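You operate a simulated robot arm through the tools that you are given. There is no shell and no other tool.

The job below is to be done with a simulated robot arm. You get a single attempt, and the scene is never put back.

Task
Fold the infeed carton's long flaps down and run it through the sealer.
Fine: the sealer is set for it; leave its wheels and knob as they are.

Only the result counts: the job must be done as asked and must still hold three seconds after the hand-in. Knocking over, shifting, dropping, spilling or breaking anything else fails it. Flat cloth is picked up by pressing the open fingertips on it (5 to 10 N) and closing them slowly along it; thin cloth reads only 2 to 8 mm in the jaws.

Robot
A 6-joint arm with a four-finger gripper, fixed in place. Base frame: the origin is on the floor under the middle of its stand, x ahead of it, y to its left, z up. Units: mm, rad, N and s.
It reaches about 1012 mm from its shoulder. Its first joint turns from -2.897 to 2.897 rad. Payload 3.43 kg.
The TCP is the grasp point between the finger pads, 30 mm short of the fingertips. In the tool frame z runs along the fingers and y along their closing line. The gripper opens to 120 mm; its body begins 85 mm behind the TCP.
Orientation is that of the tool frame in the base frame, as a unit quaternion [w, x, y, z]. With the fingers straight down and closing along the base's y, the tool's x points along the base's -x, its y along +y and its z along -z.

Tools
- The arm moves only by the tool apply_moves. Its argument "steps" is a list of rows, each a list of 7 numbers: the gripper command, from -1 (shut) to 1 (fully open), values between in proportion, then the shift along the base's x, y, z in units of 400 mm (1.0 is 400 mm), then the turn, a rotation vector about the base's x, y, z in units of 180 degrees (1.0 is 180 degrees). In form: [[grip, dx, dy, dz, rx, ry, rz], ...]. A call has 1 to 20 rows; each row is the pose to reach, as a shift and turn from the pose commanded when the call began. A call with a number of a shift or a turn outside -1 to 1 is refused whole. A row lasts 0.2 s, in which the tool goes at most 50 mm and 0.15 rad; a call with a longer step from one row to the next is refused whole, and so is a gripper value outside its range. A pose out of reach is approached as far as the arm can. The call stops where the force on the tool passes 90 N (or 10 N more than at its start, if that is more) or the arm is blocked; 0.2 s more then pass. The fingers move at their own pace (about 136.2 mm/s each) and stop on an object; they squeeze with about 36 N. The grip force told is the motor's: it shows also when the fingers shut on nothing. Time passes only in rows, and 0.2 s behind the last, so rows that repeat a pose let the fingers close. The reply holds the time, the measured pose of the TCP, the force on the tool along the base axes, the opening and the grip force, in the units named above and with some noise, with the torque about the TCP (base axes, N m) and any sound that the robot's microphone picked up.
- Cameras (640 x 400 px; columns grow to the right, rows downward): "scene" is fixed at [236.1, 495.4, 1600.5]; the picture's right is [-0.12, -0.99, 0.00], its down [-0.97, 0.12, -0.20] and it looks along [0.20, -0.02, -0.98] (base axes); focal length 214 px, centre (320, 200). "wrist" rides on the gripper at [72, -17, -120] in the tool frame; the picture's right is [0.23, 0.97, 0.00], its down [-0.81, 0.19, -0.55] and it looks along [-0.54, 0.13, 0.83] (tool axes); focal length 275 px, centre (320, 200). There is no depth. A picture from a camera that has moved, and an enlarged one, comes with that camera's place and axes in the base frame and with its lens. The place of the scene camera against the robot may be out by one fixed shift of up to 18 mm in any direction.
- camera(camera): a new picture of that camera. No time passes.
- close_up(camera, box): a new picture of the part [left, top, right, bottom] of that camera's present view, enlarged. No time passes.
- close_job(): hands the job in; it is judged then, once.

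Nothing tells you positions but the pictures and the camera data. Unless the task says otherwise, let go and move clear before handing in.

The tools are called after "Call:" by a JSON object that holds its "name" and its "arguments". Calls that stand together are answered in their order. apply_moves: Moves the arm, as the interface text tells. Its arguments: {"type":"object","properties":{"steps":{"type":"array","items":{"type":"array","items":{"type":"number"}}}},"required":["steps"]} The other tools are called the same way: camera (camera) takes a picture; close_up (camera, box) takes an enlarged picture of a part of a camera's view; close_job () hands the job in.

At the start:

```text
t: 0.0
tcp_pos: [429.7, 226.9, 1209.0]
ee_rot: [-0.001, -0.001, 1.0, 0.001]
wrist_force: [0.4, 0.2, 0.1]
torque: [-0.03, 0.02, 0.0]
grip_width: 119.8
grasp_force: 0.0
```

scene: 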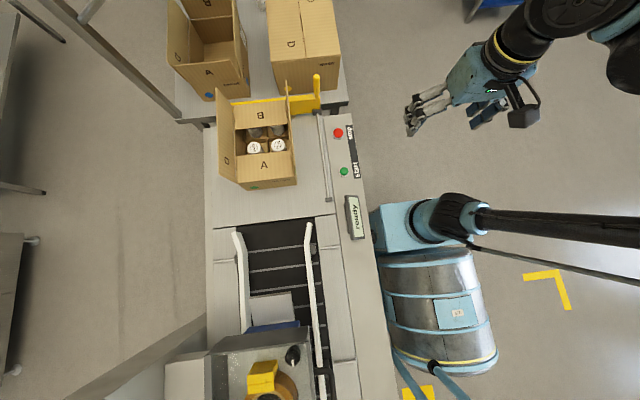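
wrist: 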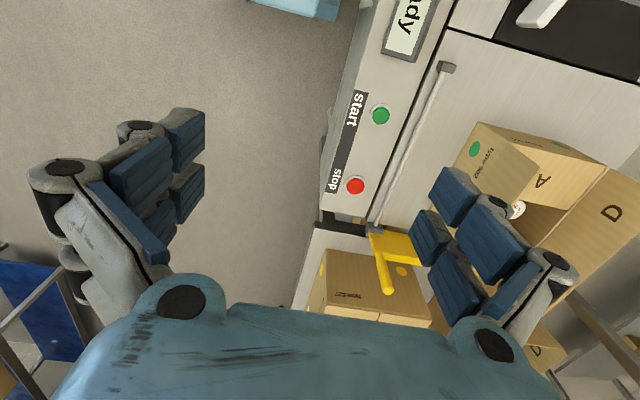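

I see an infeed table with an open carton (flaps A, B, D and one more) holding cups or jars, a yellow stop at its rear, start/stop buttons, and a sealer with belts in the picture's lower part. I'll look closer before moving.

Call:
{"name": "close_up", "arguments": {"camera": "scene", "box": [200, 70, 360, 210]}}

Call:
{"name": "close_up", "arguments": {"camera": "scene", "box": [190, 200, 400, 400]}}

Call:
{"name": "close_up", "arguments": {"camera": "scene", "box": [150, 0, 350, 120]}}

Call:
{"name": "close_up", "arguments": {"camera": "wrist", "box": [300, 0, 640, 240]}}

```text
2.86 times, centred on (280, 140) of scene
camera zoom: at [236.1, 495.4, 1600.5], right [-0.12, -0.99, 0.0], down [-0.97, 0.12, -0.2], along [0.2, -0.02, -0.98], focal length 613 px, centre (434, 371)
```

zoom: 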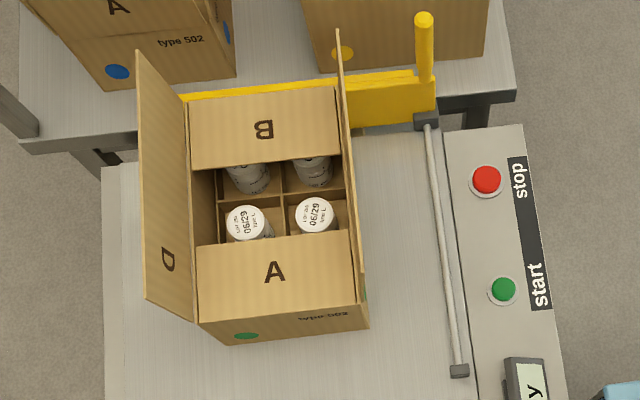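

```text
2.00 times, centred on (295, 300) of scene
camera zoom: at [236.1, 495.4, 1600.5], right [-0.12, -0.99, 0.0], down [-0.97, 0.12, -0.2], along [0.2, -0.02, -0.98], focal length 429 px, centre (370, 0)
```

zoom: 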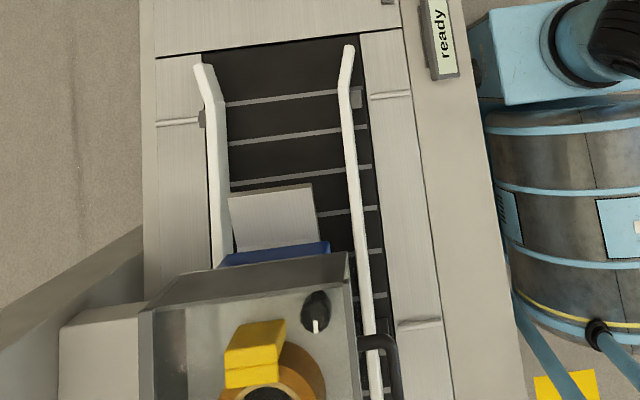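

```text
3.20 times, centred on (250, 60) of scene
camera zoom: at [236.1, 495.4, 1600.5], right [-0.12, -0.99, 0.0], down [-0.97, 0.12, -0.2], along [0.2, -0.02, -0.98], focal length 686 px, centre (544, 648)
```

zoom: 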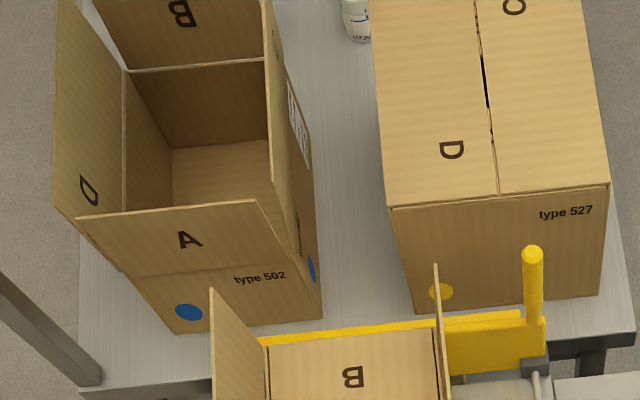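

```text
1.67 times, centred on (470, 120) of wrist
camera zoom: at [358.3, 209.2, 1331.0], right [-0.23, 0.97, 0.0], down [0.81, 0.19, 0.55], along [0.54, 0.13, -0.83], focal length 459 px, centre (70, 333)
```

zoom: 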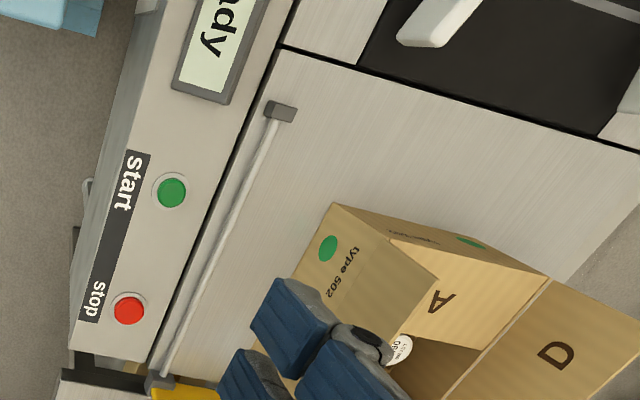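

The carton's short flaps A and B look already folded in. Long flap D leans open on the far side and C stands upright on the near side. I'll carry the wrist camera over toward the carton at safe height to measure it.

Call:
{"name": "apply_moves", "arguments": {"steps": [[1, -0.02, 0.1, 0, 0, 0, 0], [1, -0.04, 0.2, 0, 0, 0, 0], [1, -0.07, 0.3, 0, 0, 0, 0], [1, -0.1, 0.4, 0, 0, 0, 0], [1, -0.12, 0.5, 0, 0, 0, 0], [1, -0.15, 0.6, 0, 0, 0, 0], [1, -0.17, 0.7, 0, 0, 0, 0], [1, -0.19, 0.8, 0, 0, 0, 0]]}}

Call:
{"name": "camera", "arguments": {"camera": "wrist"}}

Call:
{"name": "camera", "arguments": {"camera": "scene"}}

```text
t: 1.8
tcp_pos: [338.9, 547.1, 1214.3]
ee_rot: [0.005, 0.0, 1.0, 0.001]
wrist_force: [0.0, -0.8, 0.1]
torque: [0.07, 0.0, -0.03]
grip_width: 119.9
grasp_force: 0.1
```

```text
taken
camera wrist: at [266.3, 528.3, 1334.6], right [-0.23, 0.97, 0.0], down [0.8, 0.19, 0.56], along [0.55, 0.13, -0.83], focal length 275 px, centre (320, 200)
```

wrist: 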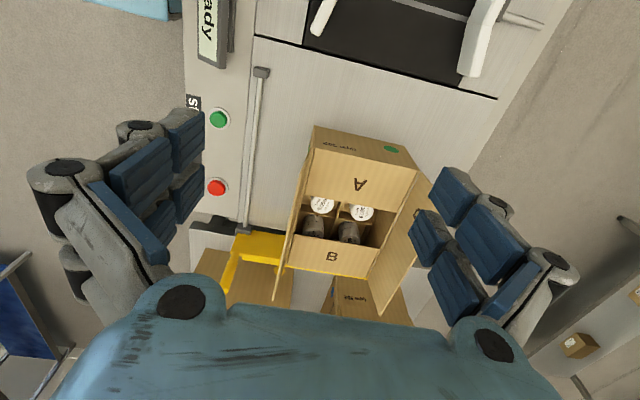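

```text
taken
```

scene: 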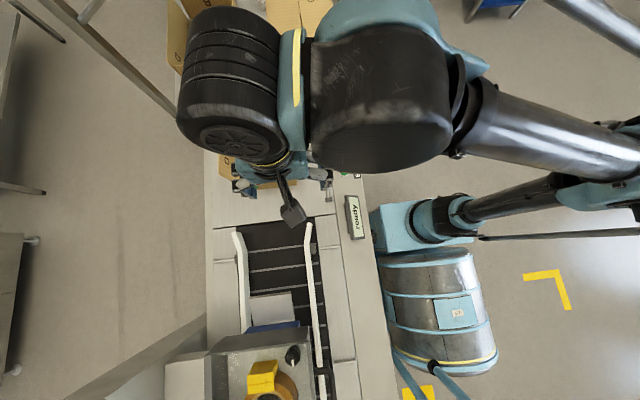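

The wrist camera now has the whole carton in view. I'll check that the arm has settled and zoom in to measure.

Call:
{"name": "apply_moves", "arguments": {"steps": [[1, 0, 0, 0, 0, 0, 0], [1, 0, 0, 0, 0, 0, 0]]}}

Call:
{"name": "close_up", "arguments": {"camera": "wrist", "box": [200, 90, 480, 310]}}

Call:
{"name": "close_up", "arguments": {"camera": "wrist", "box": [180, 0, 580, 240]}}

```text
t: 2.4
tcp_pos: [339.0, 547.1, 1214.1]
ee_rot: [0.005, 0.0, 1.0, 0.0]
wrist_force: [0.3, 0.2, -0.2]
torque: [0.01, 0.01, -0.01]
grip_width: 120.0
grasp_force: 0.1
```

```text
1.82 times, centred on (340, 200) of wrist
camera zoom: at [266.2, 528.5, 1334.4], right [-0.23, 0.97, 0.0], down [0.8, 0.19, 0.56], along [0.55, 0.13, -0.83], focal length 500 px, centre (284, 200)
```

zoom: 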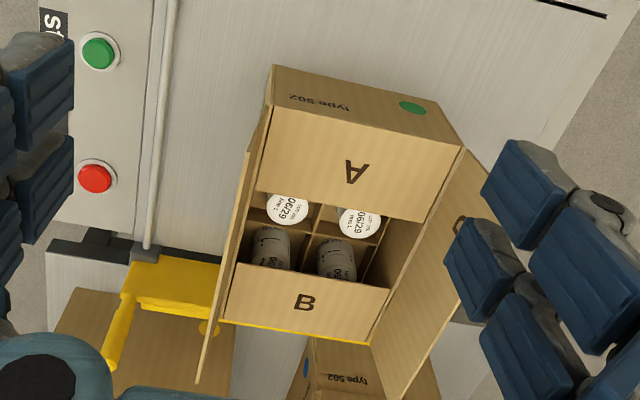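

```text
1.60 times, centred on (380, 120) of wrist
camera zoom: at [266.2, 528.5, 1334.4], right [-0.23, 0.97, 0.0], down [0.8, 0.19, 0.56], along [0.55, 0.13, -0.83], focal length 440 px, centre (224, 328)
```

zoom: 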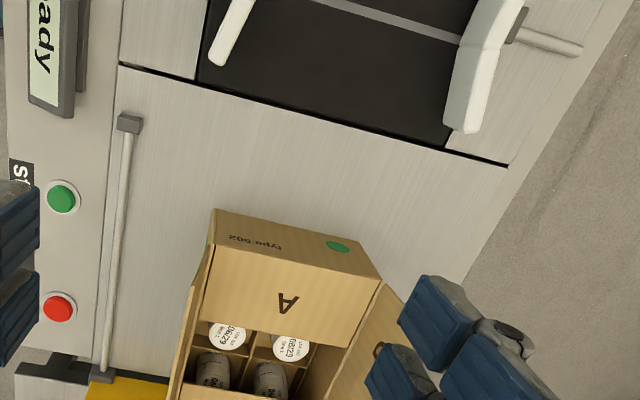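

The two wrist views agree. I take the carton to span x 457–759, y 561–760, with its rim at z≈892. C and D are about 100 mm wide and lean outward 10–14°. The start button is at about (490, 366, 776), and the pusher handle is a post at about (775, 441) reaching up to z≈967. Next I test my reach beyond the D side, at safe height.

Call:
{"name": "apply_moves", "arguments": {"steps": [[1, 0.05, 0.09, -0.03, 0, 0, 0], [1, 0.1, 0.18, -0.06, 0, 0, 0], [1, 0.15, 0.27, -0.09, 0, 0, 0], [1, 0.2, 0.36, -0.12, 0, 0, 0], [1, 0.25, 0.45, -0.15, 0, 0, 0], [1, 0.3, 0.54, -0.18, 0, 0, 0], [1, 0.35, 0.63, -0.2, 0, 0, 0], [1, 0.35, 0.63, -0.2, 0, 0, 0]]}}

Call:
{"name": "camera", "arguments": {"camera": "wrist"}}

Call:
{"name": "camera", "arguments": {"camera": "scene"}}

```text
t: 4.2
tcp_pos: [479.4, 800.4, 1134.3]
ee_rot: [0.006, 0.0, 1.0, 0.002]
wrist_force: [0.5, 1.0, -0.1]
torque: [0.01, -0.01, 0.0]
grip_width: 119.8
grasp_force: 0.0
```

```text
taken
camera wrist: at [406.3, 781.8, 1255.0], right [-0.23, 0.97, 0.0], down [0.8, 0.19, 0.56], along [0.55, 0.13, -0.83], focal length 275 px, centre (320, 200)
```

wrist: 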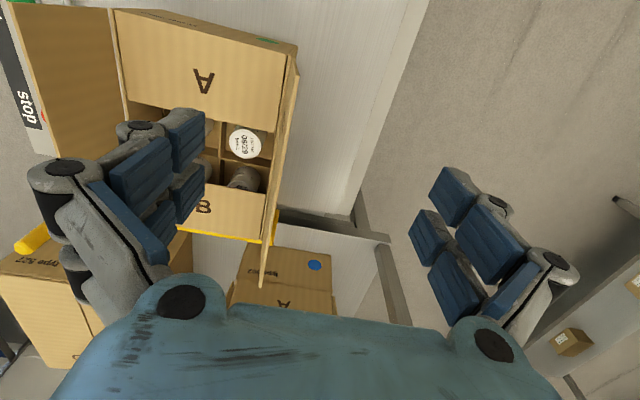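

```text
taken
```

scene: 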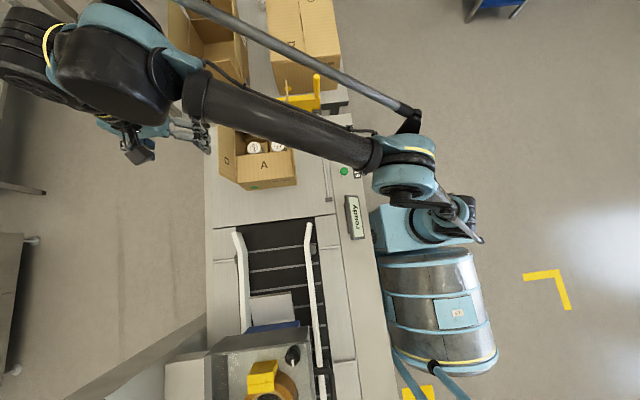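

Reach on the D side is fine and the moves are accurate relative to each other. D's free edge is at y≈775, z≈985. I'll half-close the fingers and lower them so they straddle D's upper edge, with the outer fingers on its outside.

Call:
{"name": "apply_moves", "arguments": {"steps": [[0, 0.075, -0.02, 0, 0, 0, 0], [0, 0.15, -0.0375, 0, 0, 0, 0], [0, 0.15, -0.0375, -0.1, 0, 0, 0], [0, 0.15, -0.0375, -0.2, 0, 0, 0], [0, 0.15, -0.0375, -0.3, 0, 0, 0], [0, 0.15, -0.0375, -0.36, 0, 0, 0], [0, 0.15, -0.0375, -0.36, 0, 0, 0]]}}

Call:
{"name": "camera", "arguments": {"camera": "wrist"}}

Call:
{"name": "camera", "arguments": {"camera": "scene"}}

```text
t: 5.8
tcp_pos: [538.6, 787.8, 990.5]
ee_rot: [0.005, 0.0, 1.0, 0.001]
wrist_force: [-1.0, -0.2, 0.0]
torque: [0.0, 0.02, 0.04]
grip_width: 60.0
grasp_force: 0.0
```

```text
taken
camera wrist: at [466.0, 768.2, 1111.4], right [-0.23, 0.97, 0.0], down [0.8, 0.19, 0.56], along [0.55, 0.13, -0.83], focal length 275 px, centre (320, 200)
```

wrist: 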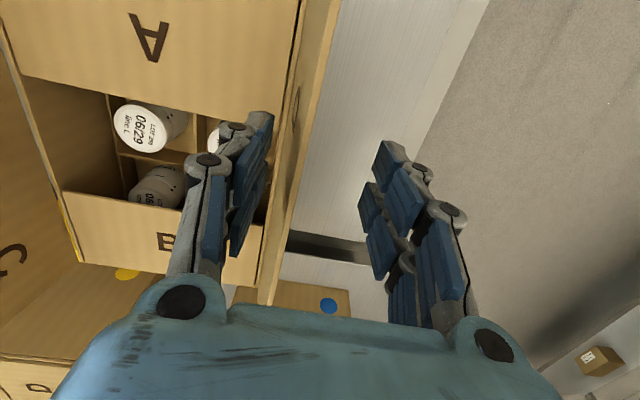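

```text
taken
```

scene: 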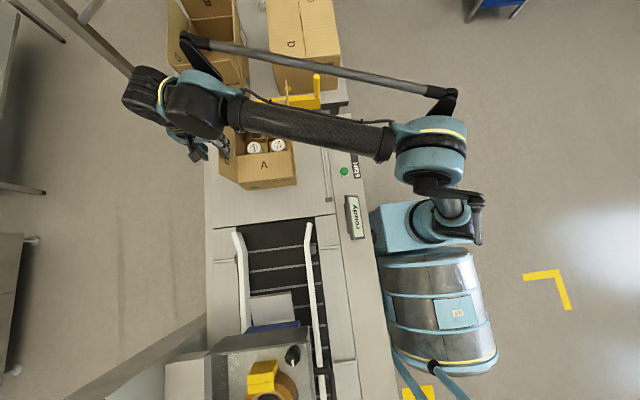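

D sits between the finger pairs with clearance on both sides. I'll swing it inward with the outer fingertips along its hinge arc, first to about 45°.

Call:
{"name": "apply_moves", "arguments": {"steps": [[0, 0, -0.05, 0, 0, 0, 0], [0, 0, -0.1, 0, 0, 0, 0], [0, 0, -0.145, 0.003, 0, 0, 0], [0, 0, -0.175, 0.003, 0, 0, 0], [0, 0, -0.205, -0.005, 0, 0, 0], [0, 0, -0.232, -0.02, 0, 0, 0], [0, 0, -0.257, -0.037, 0, 0, 0]]}}

Call:
{"name": "camera", "arguments": {"camera": "wrist"}}

Call:
{"name": "camera", "arguments": {"camera": "scene"}}

```text
t: 7.4
tcp_pos: [538.2, 682.0, 976.9]
ee_rot: [0.005, 0.0, 1.0, 0.001]
wrist_force: [-0.3, 0.4, 0.1]
torque: [0.03, 0.01, -0.02]
grip_width: 59.9
grasp_force: 0.1
```

```text
taken
camera wrist: at [465.7, 663.4, 1096.8], right [-0.23, 0.97, 0.0], down [0.8, 0.19, 0.56], along [0.55, 0.13, -0.83], focal length 275 px, centre (320, 200)
```

wrist: 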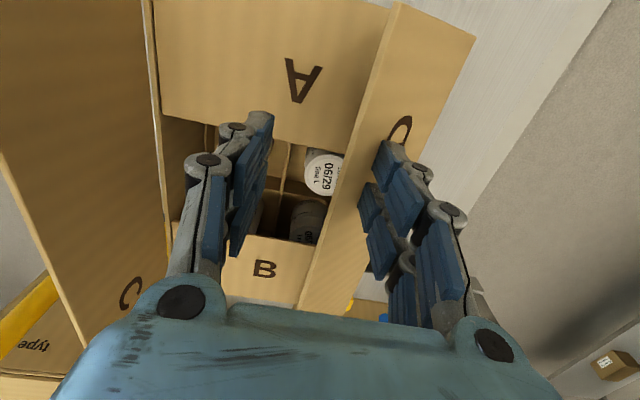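

```text
taken
```

scene: 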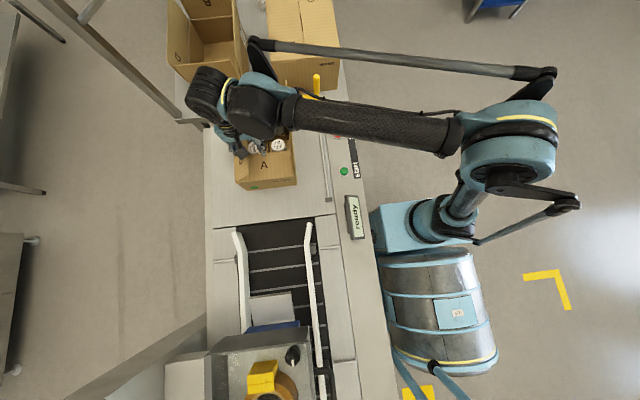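

D follows easily, with no noticeable force. I'll keep pressing it down along the arc to nearly flat.

Call:
{"name": "apply_moves", "arguments": {"steps": [[0, 0, -0.015, -0.025, 0, 0, 0], [0, 0, -0.032, -0.05, 0, 0, 0], [0, 0, -0.045, -0.078, 0, 0, 0], [0, 0, -0.053, -0.1, 0, 0, 0], [0, 0, -0.055, -0.117, 0, 0, 0], [0, 0, -0.055, -0.117, 0, 0, 0]]}}

Call:
{"name": "camera", "arguments": {"camera": "wrist"}}

```text
t: 8.8
tcp_pos: [539.0, 657.8, 929.8]
ee_rot: [0.006, 0.0, 1.0, 0.001]
wrist_force: [1.0, 0.5, 0.2]
torque: [-0.02, 0.01, -0.01]
grip_width: 60.0
grasp_force: 0.1
```

```text
taken
camera wrist: at [466.3, 640.6, 1049.8], right [-0.23, 0.97, 0.0], down [0.8, 0.19, 0.56], along [0.55, 0.13, -0.83], focal length 275 px, centre (320, 200)
```

wrist: 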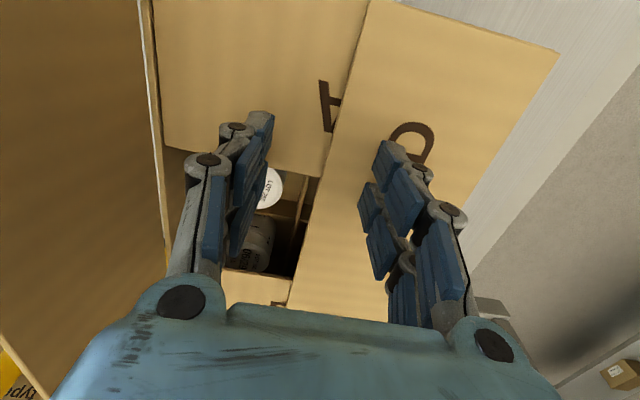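

D is nearly flat. I'll lift straight up and see whether it stays down or springs back.

Call:
{"name": "apply_moves", "arguments": {"steps": [[0, 0, 0.01, 0.1, 0, 0, 0], [0, 0, 0.01, 0.2, 0, 0, 0], [0, 0, 0.01, 0.3, 0, 0, 0], [0, 0, 0.01, 0.4, 0, 0, 0], [0, 0, 0.01, 0.4, 0, 0, 0]]}}

Call:
{"name": "camera", "arguments": {"camera": "wrist"}}

Call:
{"name": "camera", "arguments": {"camera": "scene"}}

```text
t: 10.0
tcp_pos: [540.0, 661.5, 1088.3]
ee_rot: [0.005, 0.0, 1.0, 0.001]
wrist_force: [-0.2, -0.1, -0.1]
torque: [0.0, 0.03, 0.01]
grip_width: 59.7
grasp_force: 0.0
```

```text
taken
camera wrist: at [466.4, 643.8, 1208.9], right [-0.23, 0.97, 0.0], down [0.8, 0.19, 0.56], along [0.55, 0.13, -0.83], focal length 275 px, centre (320, 200)
```

wrist: 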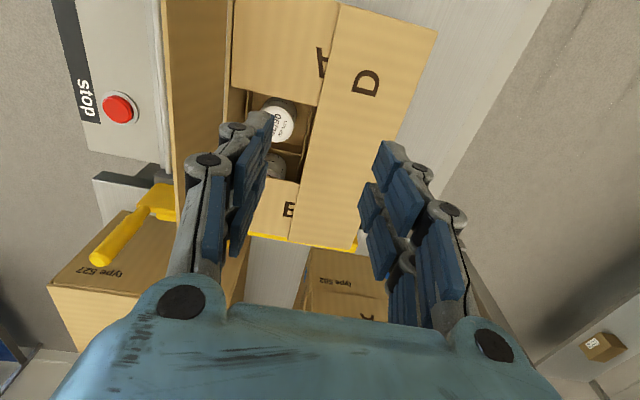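

```text
taken
```

scene: 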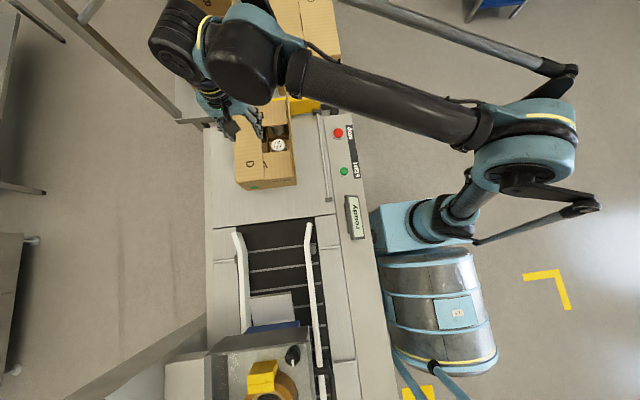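

D stays flat by itself. Now I'll do the same to C from the near side, with the fingers straddling its upper edge at x≈600.

Call:
{"name": "apply_moves", "arguments": {"steps": [[0, 0.05, -0.1, 0, 0, 0, 0], [0, 0.1, -0.2, 0, 0, 0, 0], [0, 0.15, -0.311, 0, 0, 0, 0], [0, 0.15, -0.311, 0, 0, 0, 0], [0, 0.15, -0.311, -0.12, 0, 0, 0], [0, 0.15, -0.311, -0.245, 0, 0, 0], [0, 0.15, -0.311, -0.245, 0, 0, 0]]}}

Call:
{"name": "camera", "arguments": {"camera": "wrist"}}

Call:
{"name": "camera", "arguments": {"camera": "scene"}}

```text
t: 11.6
tcp_pos: [599.1, 538.8, 990.4]
ee_rot: [0.005, 0.0, 1.0, 0.002]
wrist_force: [-0.2, 0.0, -0.1]
torque: [-0.02, -0.05, 0.01]
grip_width: 60.1
grasp_force: 0.1
```

```text
taken
camera wrist: at [526.6, 520.3, 1110.6], right [-0.23, 0.97, 0.0], down [0.8, 0.19, 0.56], along [0.55, 0.13, -0.83], focal length 275 px, centre (320, 200)
```

wrist: 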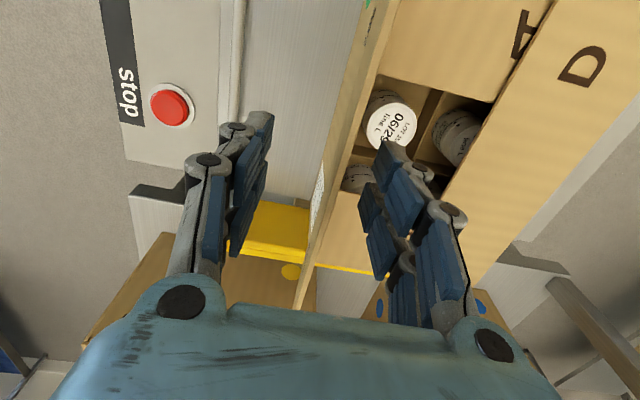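

```text
taken
```

scene: 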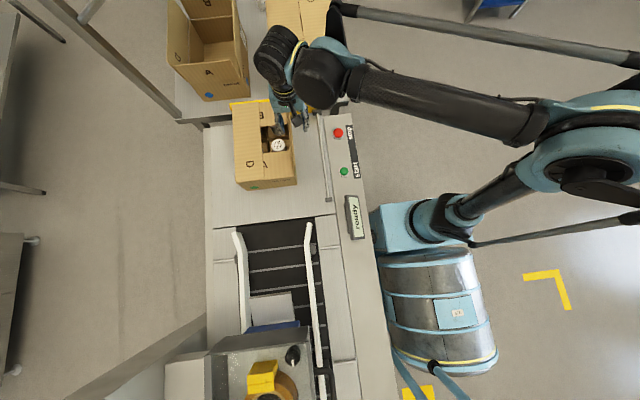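

C is straddled cleanly. Now I'll swing it over and press it down along its arc.

Call:
{"name": "apply_moves", "arguments": {"steps": [[0, 0, 0.09, 0, 0, 0, 0], [0, 0, 0.13, 0.003, 0, 0, 0], [0, 0, 0.16, 0, 0, 0, 0], [0, 0, 0.19, -0.005, 0, 0, 0], [0, 0, 0.22, -0.02, 0, 0, 0], [0, 0, 0.243, -0.037, 0, 0, 0], [0, 0, 0.265, -0.058, 0, 0, 0], [0, 0, 0.2825, -0.083, 0, 0, 0], [0, 0, 0.295, -0.11, 0, 0, 0], [0, 0, 0.3025, -0.135, 0, 0, 0], [0, 0, 0.305, -0.15, 0, 0, 0], [0, 0, 0.305, -0.15, 0, 0, 0]]}}

Call:
{"name": "camera", "arguments": {"camera": "wrist"}}

Call:
{"name": "camera", "arguments": {"camera": "scene"}}

```text
t: 14.2
tcp_pos: [598.6, 661.5, 931.2]
ee_rot: [0.005, -0.001, 1.0, 0.001]
wrist_force: [1.1, 0.2, -0.3]
torque: [0.06, 0.01, 0.0]
grip_width: 60.1
grasp_force: 0.1
```

```text
taken
camera wrist: at [525.9, 643.6, 1051.1], right [-0.23, 0.97, 0.0], down [0.8, 0.19, 0.56], along [0.55, 0.13, -0.83], focal length 275 px, centre (320, 200)
```

wrist: 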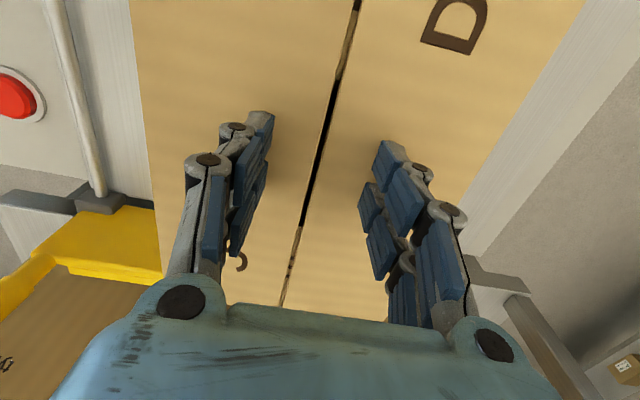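

```text
taken
```

scene: 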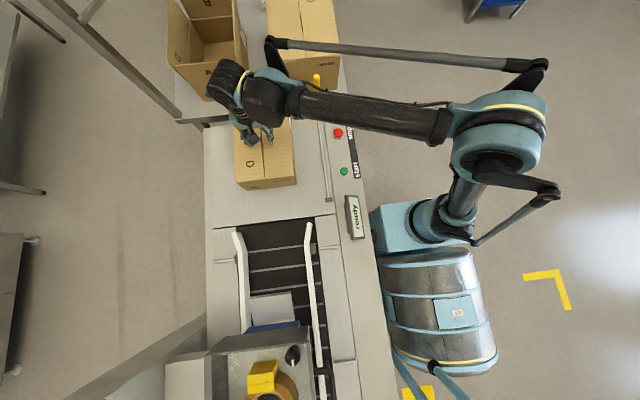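

Both long flaps look flat. I'll lift off and look from farther back to confirm that they stay.

Call:
{"name": "apply_moves", "arguments": {"steps": [[0, 0, 0, 0.1, 0, 0, 0], [0, 0, 0, 0.2, 0, 0, 0], [0, -0.05, 0, 0.3, 0, 0, 0], [0, -0.15, -0.02, 0.37, 0, 0, 0], [0, -0.25, -0.04, 0.44, 0, 0, 0], [0, -0.35, -0.06, 0.5, 0, 0, 0], [0, -0.45, -0.08, 0.55, 0, 0, 0], [0, -0.55, -0.1, 0.6, 0, 0, 0], [0, -0.55, -0.1, 0.6, 0, 0, 0]]}}

Call:
{"name": "camera", "arguments": {"camera": "wrist"}}

Call:
{"name": "camera", "arguments": {"camera": "scene"}}

```text
t: 16.2
tcp_pos: [377.9, 619.6, 1170.5]
ee_rot: [0.005, 0.0, 1.0, 0.001]
wrist_force: [0.2, -0.3, -0.5]
torque: [-0.02, 0.0, -0.05]
grip_width: 60.1
grasp_force: 0.1
```

```text
taken
camera wrist: at [305.5, 601.6, 1291.3], right [-0.23, 0.97, 0.0], down [0.8, 0.19, 0.56], along [0.55, 0.13, -0.83], focal length 275 px, centre (320, 200)
```

wrist: 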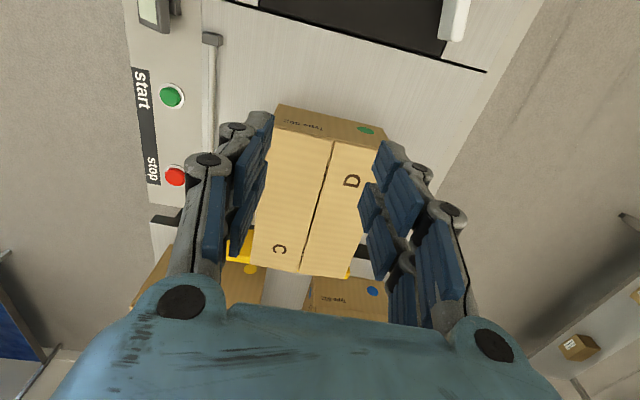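

```text
taken
```

scene: 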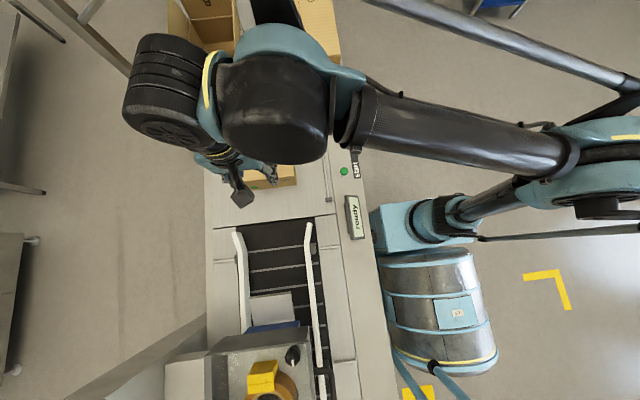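

Both long flaps stay flat and the carton hasn't moved. Next is the start button. I'll shut the fingers and check the shape of the tips first.

Call:
{"name": "apply_moves", "arguments": {"steps": [[-1, 0, 0, 0, 0, 0, 0], [-1, 0, 0, 0, 0, 0, 0], [-1, 0, 0, 0, 0, 0, 0]]}}

Call:
{"name": "close_up", "arguments": {"camera": "wrist", "box": [160, 60, 480, 320]}}

Call:
{"name": "close_up", "arguments": {"camera": "wrist", "box": [100, 0, 240, 100]}}

```text
t: 17.0
tcp_pos: [379.1, 620.1, 1170.9]
ee_rot: [0.005, 0.0, 1.0, 0.001]
wrist_force: [-0.9, -0.7, 0.5]
torque: [0.01, 0.01, 0.02]
grip_width: 0.0
grasp_force: 33.7
```

```text
1.54 times, centred on (320, 190) of wrist
camera zoom: at [305.9, 601.6, 1291.1], right [-0.23, 0.97, 0.0], down [0.8, 0.19, 0.56], along [0.55, 0.13, -0.83], focal length 424 px, centre (320, 215)
```

zoom: 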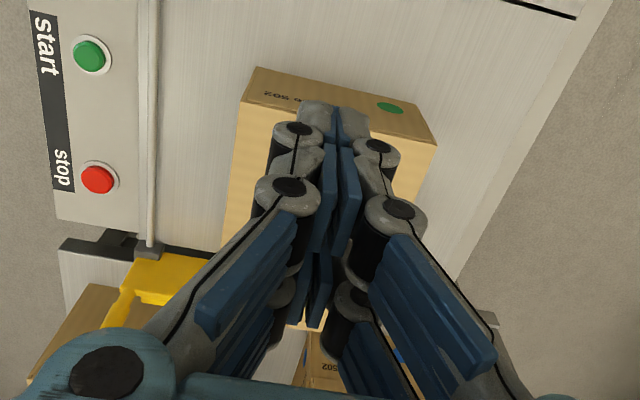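

```text
4.00 times, centred on (170, 50) of wrist
camera zoom: at [305.9, 601.6, 1291.1], right [-0.23, 0.97, 0.0], down [0.8, 0.19, 0.56], along [0.55, 0.13, -0.83], focal length 1101 px, centre (920, 800)
```

zoom: 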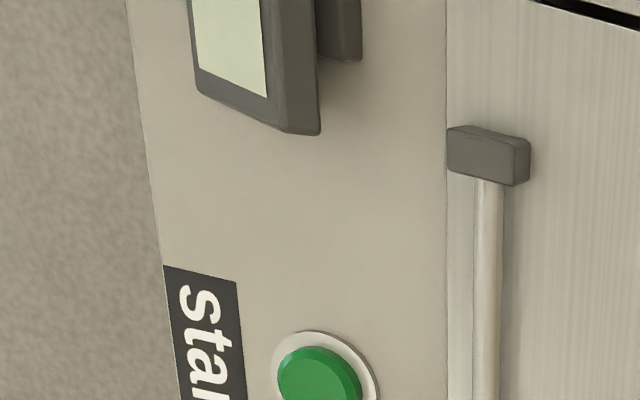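

With the fingers shut I have a compact tip. I'll travel high across to above the green start button at (490, 367), come down to about 50 mm over it, and check.

Call:
{"name": "apply_moves", "arguments": {"steps": [[-1, 0.045, -0.105, 0, 0, 0, 0], [-1, 0.09, -0.21, 0, 0, 0, 0], [-1, 0.135, -0.315, 0, 0, 0, 0], [-1, 0.18, -0.42, 0, 0, 0, 0], [-1, 0.225, -0.525, 0, 0, 0, 0], [-1, 0.277, -0.632, 0, 0, 0, 0], [-1, 0.277, -0.632, -0.12, 0, 0, 0], [-1, 0.277, -0.632, -0.24, 0, 0, 0], [-1, 0.277, -0.632, -0.36, 0, 0, 0], [-1, 0.277, -0.632, -0.48, 0, 0, 0], [-1, 0.277, -0.632, -0.6, 0, 0, 0], [-1, 0.277, -0.632, -0.72, 0, 0, 0], [-1, 0.277, -0.632, -0.785, 0, 0, 0], [-1, 0.277, -0.632, -0.785, 0, 0, 0]]}}

Call:
{"name": "camera", "arguments": {"camera": "wrist"}}

Call:
{"name": "camera", "arguments": {"camera": "scene"}}

```text
t: 20.0
tcp_pos: [490.1, 367.7, 856.0]
ee_rot: [0.005, 0.0, 1.0, 0.001]
wrist_force: [-1.0, 0.4, -0.3]
torque: [0.0, 0.0, -0.01]
grip_width: 0.1
grasp_force: 33.8
```

```text
taken
camera wrist: at [417.0, 349.4, 976.8], right [-0.23, 0.97, 0.0], down [0.8, 0.19, 0.56], along [0.55, 0.13, -0.83], focal length 275 px, centre (320, 200)
```

wrist: 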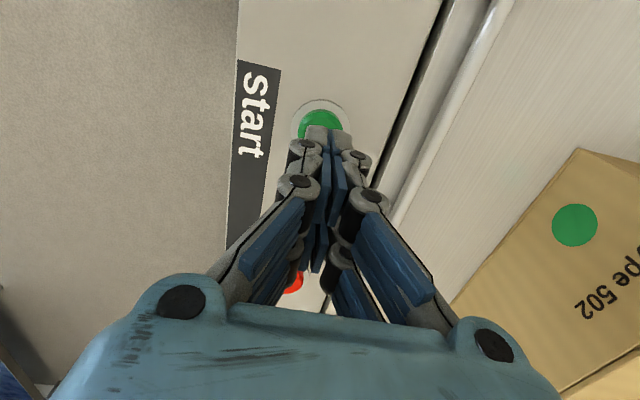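

```text
taken
```

scene: 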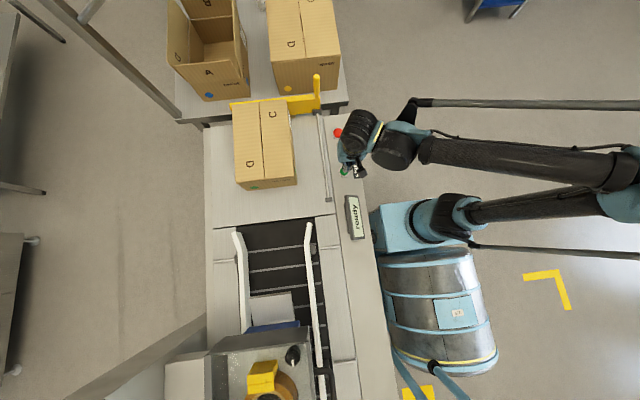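

The scene camera now sees the closed carton clearly. I'll check it closely before pressing start.

Call:
{"name": "close_up", "arguments": {"camera": "scene", "box": [210, 70, 350, 200]}}

Call:
{"name": "close_up", "arguments": {"camera": "scene", "box": [200, 210, 380, 400]}}

Call:
{"name": "close_up", "arguments": {"camera": "wrist", "box": [230, 70, 430, 220]}}

```text
3.08 times, centred on (280, 135) of scene
camera zoom: at [236.1, 495.4, 1600.5], right [-0.12, -0.99, 0.0], down [-0.97, 0.12, -0.2], along [0.2, -0.02, -0.98], focal length 660 px, centre (443, 400)
```

zoom: 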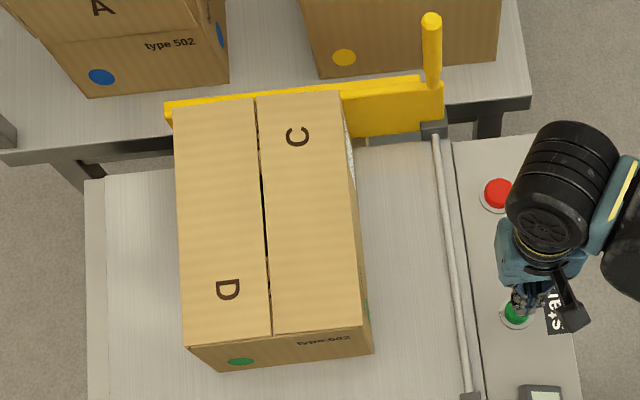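

```text
2.11 times, centred on (290, 305) of scene
camera zoom: at [236.1, 495.4, 1600.5], right [-0.12, -0.99, 0.0], down [-0.97, 0.12, -0.2], along [0.2, -0.02, -0.98], focal length 452 px, centre (383, -21)
```

zoom: 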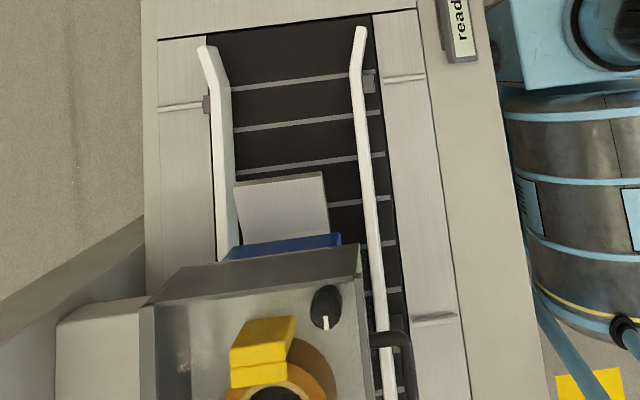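

```text
2.67 times, centred on (330, 145) of wrist
camera zoom: at [417.0, 349.4, 976.8], right [-0.23, 0.97, 0.0], down [0.8, 0.19, 0.56], along [0.55, 0.13, -0.83], focal length 734 px, centre (293, 347)
```

zoom: 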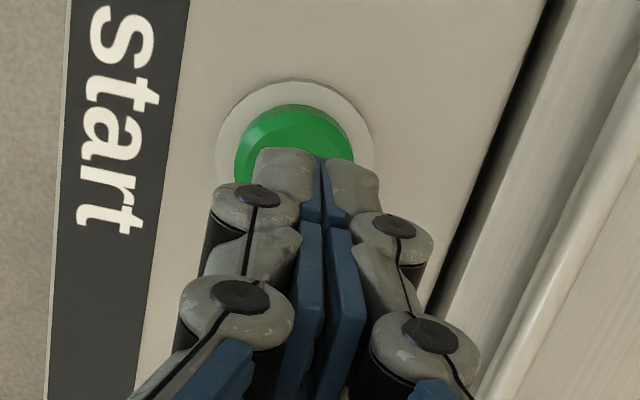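

The carton is closed and aligned. I'll press the start button in small downward steps.

Call:
{"name": "apply_moves", "arguments": {"steps": [[-1, 0, 0, -0.04, 0, 0, 0], [-1, 0, 0, -0.08, 0, 0, 0], [-1, 0, 0, -0.09, 0, 0, 0], [-1, 0, 0, -0.1, 0, 0, 0], [-1, 0, 0, -0.11, 0, 0, 0], [-1, 0, 0, -0.12, 0, 0, 0]]}}

Call:
{"name": "close_up", "arguments": {"camera": "wrist", "box": [230, 70, 430, 220]}}

Call:
{"name": "close_up", "arguments": {"camera": "scene", "box": [300, 150, 400, 250]}}

```text
t: 21.4
tcp_pos: [491.3, 368.7, 809.0]
ee_rot: [0.006, 0.0, 1.0, 0.001]
wrist_force: [0.1, -0.3, 0.1]
torque: [0.04, -0.01, 0.01]
grip_width: 0.5
grasp_force: 33.2
```

```text
2.67 times, centred on (330, 145) of wrist
camera zoom: at [418.0, 349.9, 929.4], right [-0.23, 0.97, 0.0], down [0.8, 0.19, 0.56], along [0.55, 0.13, -0.83], focal length 734 px, centre (293, 347)
```

zoom: 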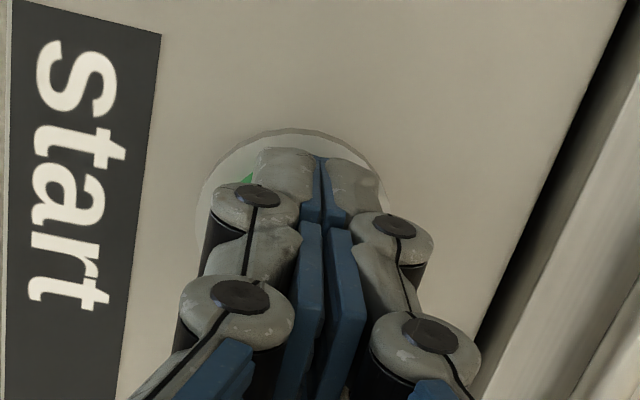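

```text
4.00 times, centred on (350, 200) of scene
camera zoom: at [236.1, 495.4, 1600.5], right [-0.12, -0.99, 0.0], down [-0.97, 0.12, -0.2], along [0.2, -0.02, -0.98], focal length 858 px, centre (200, 200)
```

zoom: 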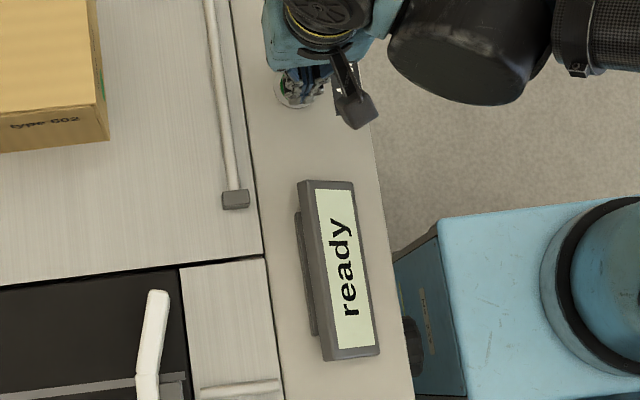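

There's no contact yet and the display still reads "ready". I'll go down a little further.

Call:
{"name": "apply_moves", "arguments": {"steps": [[-1, 0, 0, -0.01, 0, 0, 0], [-1, 0, 0, -0.02, 0, 0, 0], [-1, 0, 0, -0.03, 0, 0, 0]]}}

Call:
{"name": "close_up", "arguments": {"camera": "scene", "box": [300, 150, 400, 250]}}

```text
t: 22.2
tcp_pos: [490.8, 369.1, 797.8]
ee_rot: [0.006, 0.0, 1.0, 0.002]
wrist_force: [6.9, -8.3, 30.3]
torque: [-0.19, -0.03, -0.02]
grip_width: 6.0
grasp_force: 33.3
heard: click
```

```text
4.00 times, centred on (350, 200) of scene
camera zoom: at [236.1, 495.4, 1600.5], right [-0.12, -0.99, 0.0], down [-0.97, 0.12, -0.2], along [0.2, -0.02, -0.98], focal length 858 px, centre (200, 200)
```

zoom: 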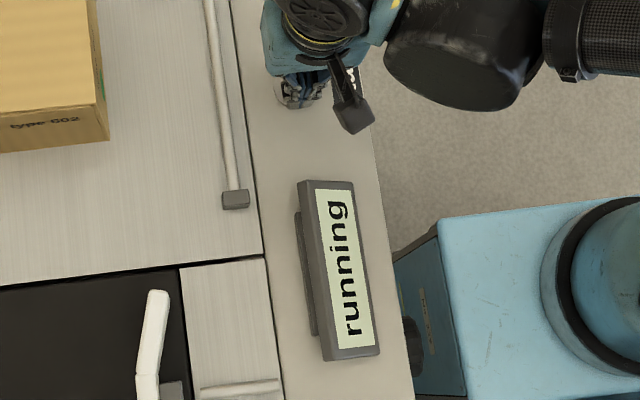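

The button clicked and the display reads "running". I'll lift off and move toward the pusher handle with the fingers opening, then look at the handle.

Call:
{"name": "apply_moves", "arguments": {"steps": [[-1, 0, 0, 0.1, 0, 0, 0], [-1, 0, 0, 0.22, 0, 0, 0], [-1, 0, 0, 0.34, 0, 0, 0], [0, 0, 0, 0.46, 0, 0, 0], [0.3, 0.04, 0.02, 0.57, 0, 0, 0], [0.3, 0.12, 0.06, 0.65, 0, 0, 0], [0.3, 0.2, 0.1, 0.72, 0, 0, 0], [0.3, 0.3, 0.14, 0.75, 0, 0, 0], [0.3, 0.4, 0.17, 0.77, 0, 0, 0], [0.3, 0.4, 0.17, 0.77, 0, 0, 0]]}}

Call:
{"name": "camera", "arguments": {"camera": "wrist"}}

Call:
{"name": "camera", "arguments": {"camera": "scene"}}

```text
t: 24.4
tcp_pos: [650.6, 437.6, 1104.7]
ee_rot: [0.005, 0.001, 1.0, 0.0]
wrist_force: [0.5, 0.3, -0.3]
torque: [0.03, -0.04, -0.01]
grip_width: 78.1
grasp_force: 0.0
```

```text
taken
camera wrist: at [577.2, 419.3, 1224.4], right [-0.23, 0.97, 0.0], down [0.8, 0.19, 0.56], along [0.55, 0.13, -0.83], focal length 275 px, centre (320, 200)
```

wrist: 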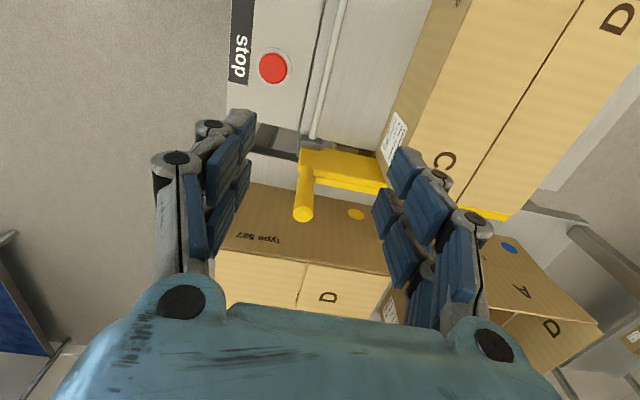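

```text
taken
```

scene: 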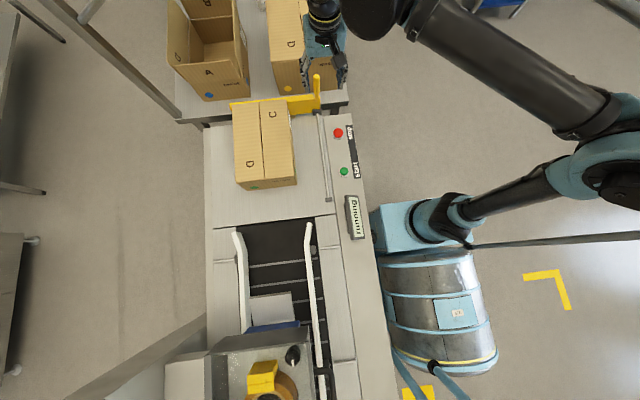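

I place the handle post at about (772, 444), with its top at z≈968 and about 23 mm across. I'll move over it, lower the open fingers around it, and check before closing.

Call:
{"name": "apply_moves", "arguments": {"steps": [[0.3, 0.1, 0.005, 0, 0, 0, 0], [0.3, 0.2, 0.01, 0, 0, 0, 0], [0.3, 0.304, 0.017, 0, 0, 0, 0], [0.3, 0.304, 0.017, -0.1, 0, 0, 0], [0.3, 0.304, 0.017, -0.2, 0, 0, 0], [0.3, 0.304, 0.017, -0.3, 0, 0, 0], [0.3, 0.304, 0.017, -0.4, 0, 0, 0], [0.3, 0.304, 0.017, -0.44, 0, 0, 0], [0.3, 0.304, 0.017, -0.44, 0, 0, 0]]}}

Call:
{"name": "camera", "arguments": {"camera": "wrist"}}

Call:
{"name": "camera", "arguments": {"camera": "scene"}}

```text
t: 26.4
tcp_pos: [771.6, 443.0, 928.8]
ee_rot: [0.005, 0.0, 1.0, 0.001]
wrist_force: [-0.4, -0.4, -0.2]
torque: [0.0, 0.01, -0.01]
grip_width: 78.0
grasp_force: 0.1
```

```text
taken
camera wrist: at [698.5, 423.6, 1048.5], right [-0.23, 0.97, 0.0], down [0.8, 0.19, 0.56], along [0.55, 0.13, -0.83], focal length 275 px, centre (320, 200)
```

wrist: 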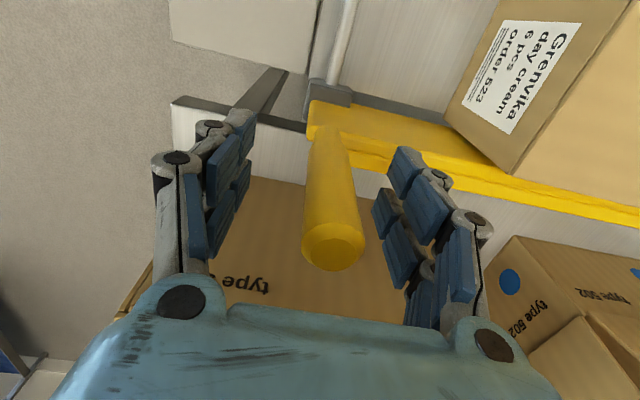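

```text
taken
```

scene: 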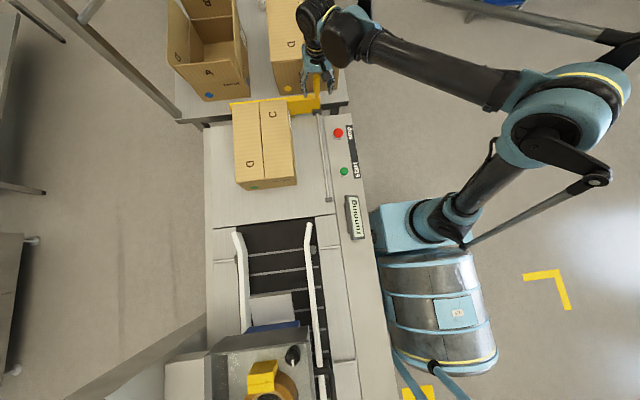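

The post is centred between the fingers, so I'll close on it.

Call:
{"name": "apply_moves", "arguments": {"steps": [[-0.3, 0, 0, 0, 0, 0, 0], [-1, 0, 0, 0, 0, 0, 0], [-1, 0, 0, 0, 0, 0, 0], [-1, 0, 0, 0, 0, 0, 0]]}}

Call:
{"name": "camera", "arguments": {"camera": "wrist"}}

```text
t: 27.4
tcp_pos: [770.3, 444.5, 927.6]
ee_rot: [0.005, -0.001, 1.0, 0.002]
wrist_force: [2.6, 46.9, 6.2]
torque: [1.19, -0.14, -0.32]
grip_width: 22.1
grasp_force: 44.8
```

```text
taken
camera wrist: at [698.1, 426.2, 1048.3], right [-0.23, 0.97, 0.0], down [0.8, 0.19, 0.56], along [0.55, 0.13, -0.83], focal length 275 px, centre (320, 200)
```

wrist: 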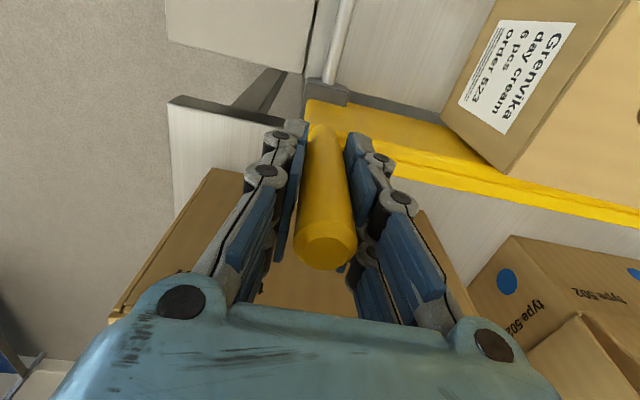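

The post is gripped at 22 mm, but a side force of about 47 N means I'm slightly off-centre. I'll ease toward +y to relieve it.

Call:
{"name": "apply_moves", "arguments": {"steps": [[-1, 0, 0.006, 0, 0, 0, 0], [-1, 0, 0.006, 0, 0, 0, 0]]}}

```text
t: 28.0
tcp_pos: [771.2, 444.5, 928.8]
ee_rot: [0.006, 0.0, 1.0, 0.0]
wrist_force: [-6.4, 21.6, -11.7]
torque: [0.43, -0.18, -0.13]
grip_width: 21.8
grasp_force: 45.0
```

Call:
{"name": "apply_moves", "arguments": {"steps": [[-1, 0, 0.005, 0.002, 0, 0, 0], [-1, 0, 0.005, 0.002, 0, 0, 0]]}}

```text
t: 28.6
tcp_pos: [772.0, 445.4, 929.2]
ee_rot: [0.005, 0.001, 1.0, -0.001]
wrist_force: [-20.8, -25.4, -54.6]
torque: [-0.53, -0.14, 0.05]
grip_width: 22.2
grasp_force: 45.1
```

The grip is stiff, so small offsets make large forces. I'll back off slightly in y and z and begin the pull in −x gently.

Call:
{"name": "apply_moves", "arguments": {"steps": [[-1, -0.001, -0.0025, -0.0025, 0, 0, 0], [-1, -0.002, -0.0025, -0.003, 0, 0, 0], [-1, -0.01, -0.0025, -0.003, 0, 0, 0], [-1, -0.02, -0.0025, -0.003, 0, 0, 0]]}}

Call:
{"name": "camera", "arguments": {"camera": "wrist"}}

```text
t: 29.6
tcp_pos: [765.6, 446.1, 927.7]
ee_rot: [0.006, 0.001, 1.0, 0.0]
wrist_force: [9.1, -39.7, -24.6]
torque: [-0.97, -1.38, 0.35]
grip_width: 22.1
grasp_force: 44.9
```

```text
taken
camera wrist: at [692.0, 427.1, 1048.5], right [-0.23, 0.97, 0.0], down [0.8, 0.19, 0.56], along [0.55, 0.13, -0.83], focal length 275 px, centre (320, 200)
```

wrist: 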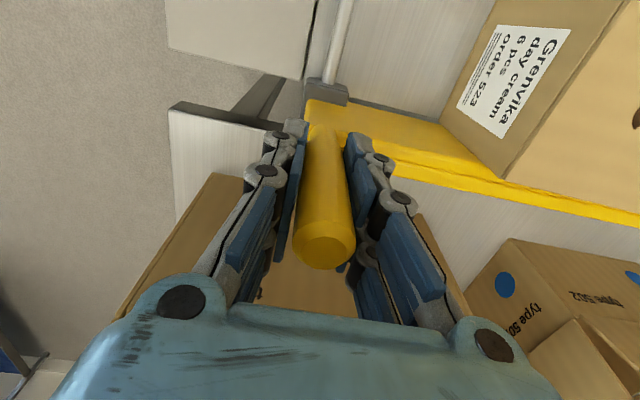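

The pusher slides with little force in x. I'll continue in short segments, trimming y and z by the force readings.

Call:
{"name": "apply_moves", "arguments": {"steps": [[-1, -0.02, -0.003, -0.0015, 0, 0, 0], [-1, -0.045, -0.003, -0.0015, 0, 0, 0], [-1, -0.07, -0.003, -0.0015, 0, 0, 0], [-1, -0.095, -0.003, -0.0015, 0, 0, 0]]}}

Call:
{"name": "camera", "arguments": {"camera": "scene"}}

```text
t: 30.6
tcp_pos: [726.2, 445.5, 928.0]
ee_rot: [0.006, 0.0, 1.0, 0.001]
wrist_force: [4.4, -24.1, -20.7]
torque: [-0.47, -0.7, 0.08]
grip_width: 21.8
grasp_force: 44.7
```

```text
taken
```

scene: 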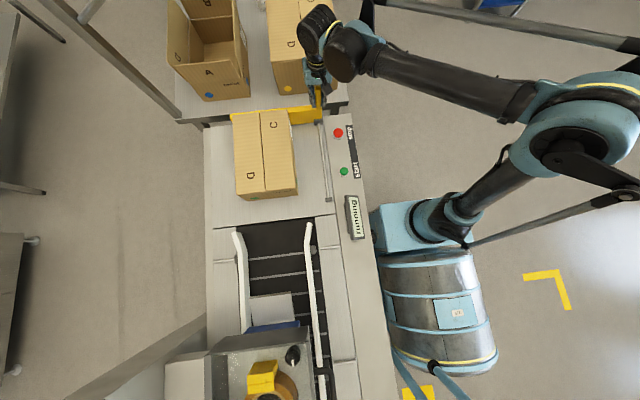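

The carton is moving with the pusher and the flaps are still down. I'll keep going.

Call:
{"name": "apply_moves", "arguments": {"steps": [[-1, -0.03, -0.0025, -0.0015, 0, 0, 0], [-1, -0.06, -0.0025, -0.0015, 0, 0, 0], [-1, -0.09, -0.0025, -0.0015, 0, 0, 0], [-1, -0.12, -0.0025, -0.0015, 0, 0, 0], [-1, -0.15, -0.0025, -0.0015, 0, 0, 0]]}}

Call:
{"name": "camera", "arguments": {"camera": "scene"}}

```text
t: 31.8
tcp_pos: [664.3, 444.7, 927.8]
ee_rot: [0.005, 0.0, 1.0, 0.0]
wrist_force: [5.8, 4.0, 22.1]
torque: [0.08, -0.02, 0.05]
grip_width: 21.7
grasp_force: 44.7
```

```text
taken
```

scene: 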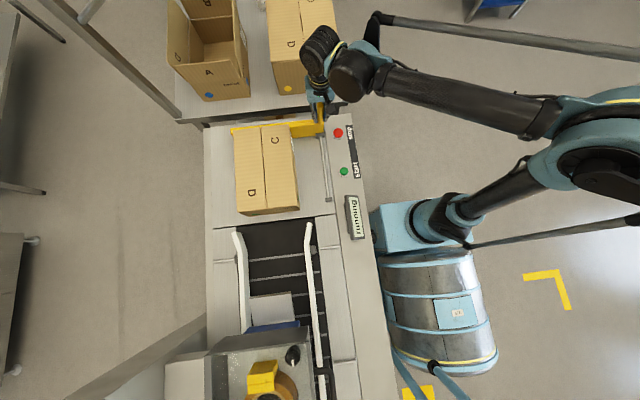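

Tracking is clean and the forces are low. The carton front is nearing the belt, so I'll keep pushing.

Call:
{"name": "apply_moves", "arguments": {"steps": [[-1, -0.03, 0, 0.0005, 0, 0, 0], [-1, -0.06, 0, 0.0005, 0, 0, 0], [-1, -0.09, 0, 0.0005, 0, 0, 0], [-1, -0.12, 0, 0.0005, 0, 0, 0], [-1, -0.15, 0, 0.0005, 0, 0, 0]]}}

Call:
{"name": "camera", "arguments": {"camera": "scene"}}

```text
t: 33.0
tcp_pos: [605.5, 445.5, 926.1]
ee_rot: [0.005, 0.001, 1.0, 0.0]
wrist_force: [2.9, 10.7, 17.8]
torque: [0.31, 0.02, -0.08]
grip_width: 21.7
grasp_force: 45.0
```

```text
taken
```

scene: 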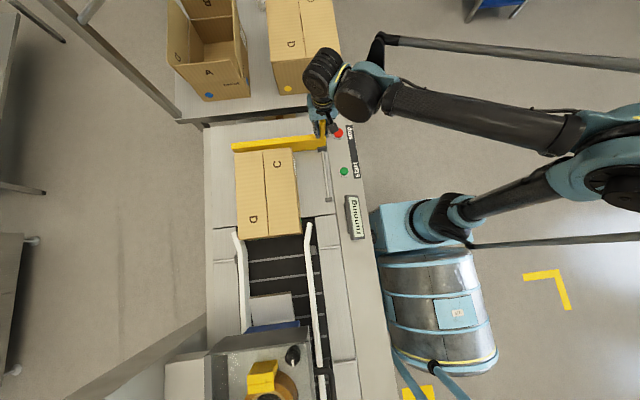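

Call:
{"name": "close_up", "arguments": {"camera": "scene", "box": [210, 120, 350, 260]}}

Call:
{"name": "apply_moves", "arguments": {"steps": [[-1, -0.025, 0.001, 0.0015, 0, 0, 0], [-1, -0.05, 0.001, 0.0015, 0, 0, 0], [-1, -0.075, 0.001, 0.0015, 0, 0, 0], [-1, -0.1, 0.001, 0.0015, 0, 0, 0]]}}

Call:
{"name": "close_up", "arguments": {"camera": "scene", "box": [200, 130, 370, 290]}}

```text
2.86 times, centred on (280, 190) of scene
camera zoom: at [236.1, 495.4, 1600.5], right [-0.12, -0.99, 0.0], down [-0.97, 0.12, -0.2], along [0.2, -0.02, -0.98], focal length 613 px, centre (434, 229)
```

zoom: 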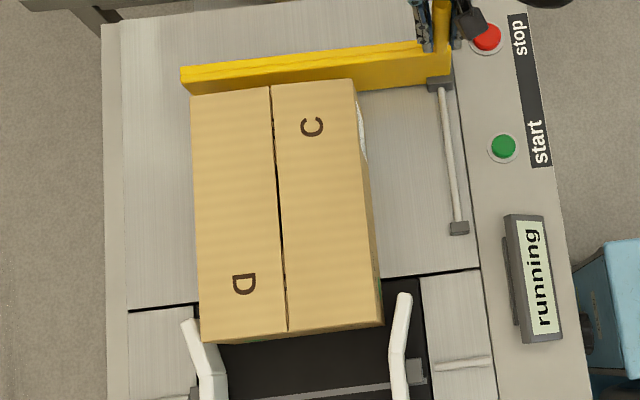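

```text
t: 34.0
tcp_pos: [562.4, 443.7, 926.7]
ee_rot: [0.006, 0.0, 1.0, 0.0]
wrist_force: [3.6, 8.8, 15.5]
torque: [0.27, -0.08, -0.05]
grip_width: 21.9
grasp_force: 44.8
```

```text
2.50 times, centred on (285, 210) of scene
camera zoom: at [236.1, 495.4, 1600.5], right [-0.12, -0.99, 0.0], down [-0.97, 0.12, -0.2], along [0.2, -0.02, -0.98], focal length 536 px, centre (408, 175)
```

zoom: 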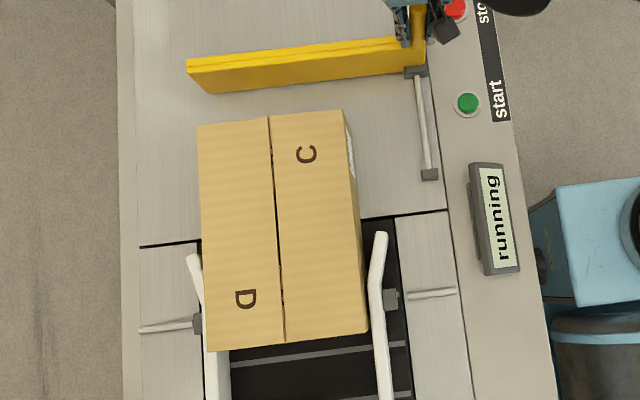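

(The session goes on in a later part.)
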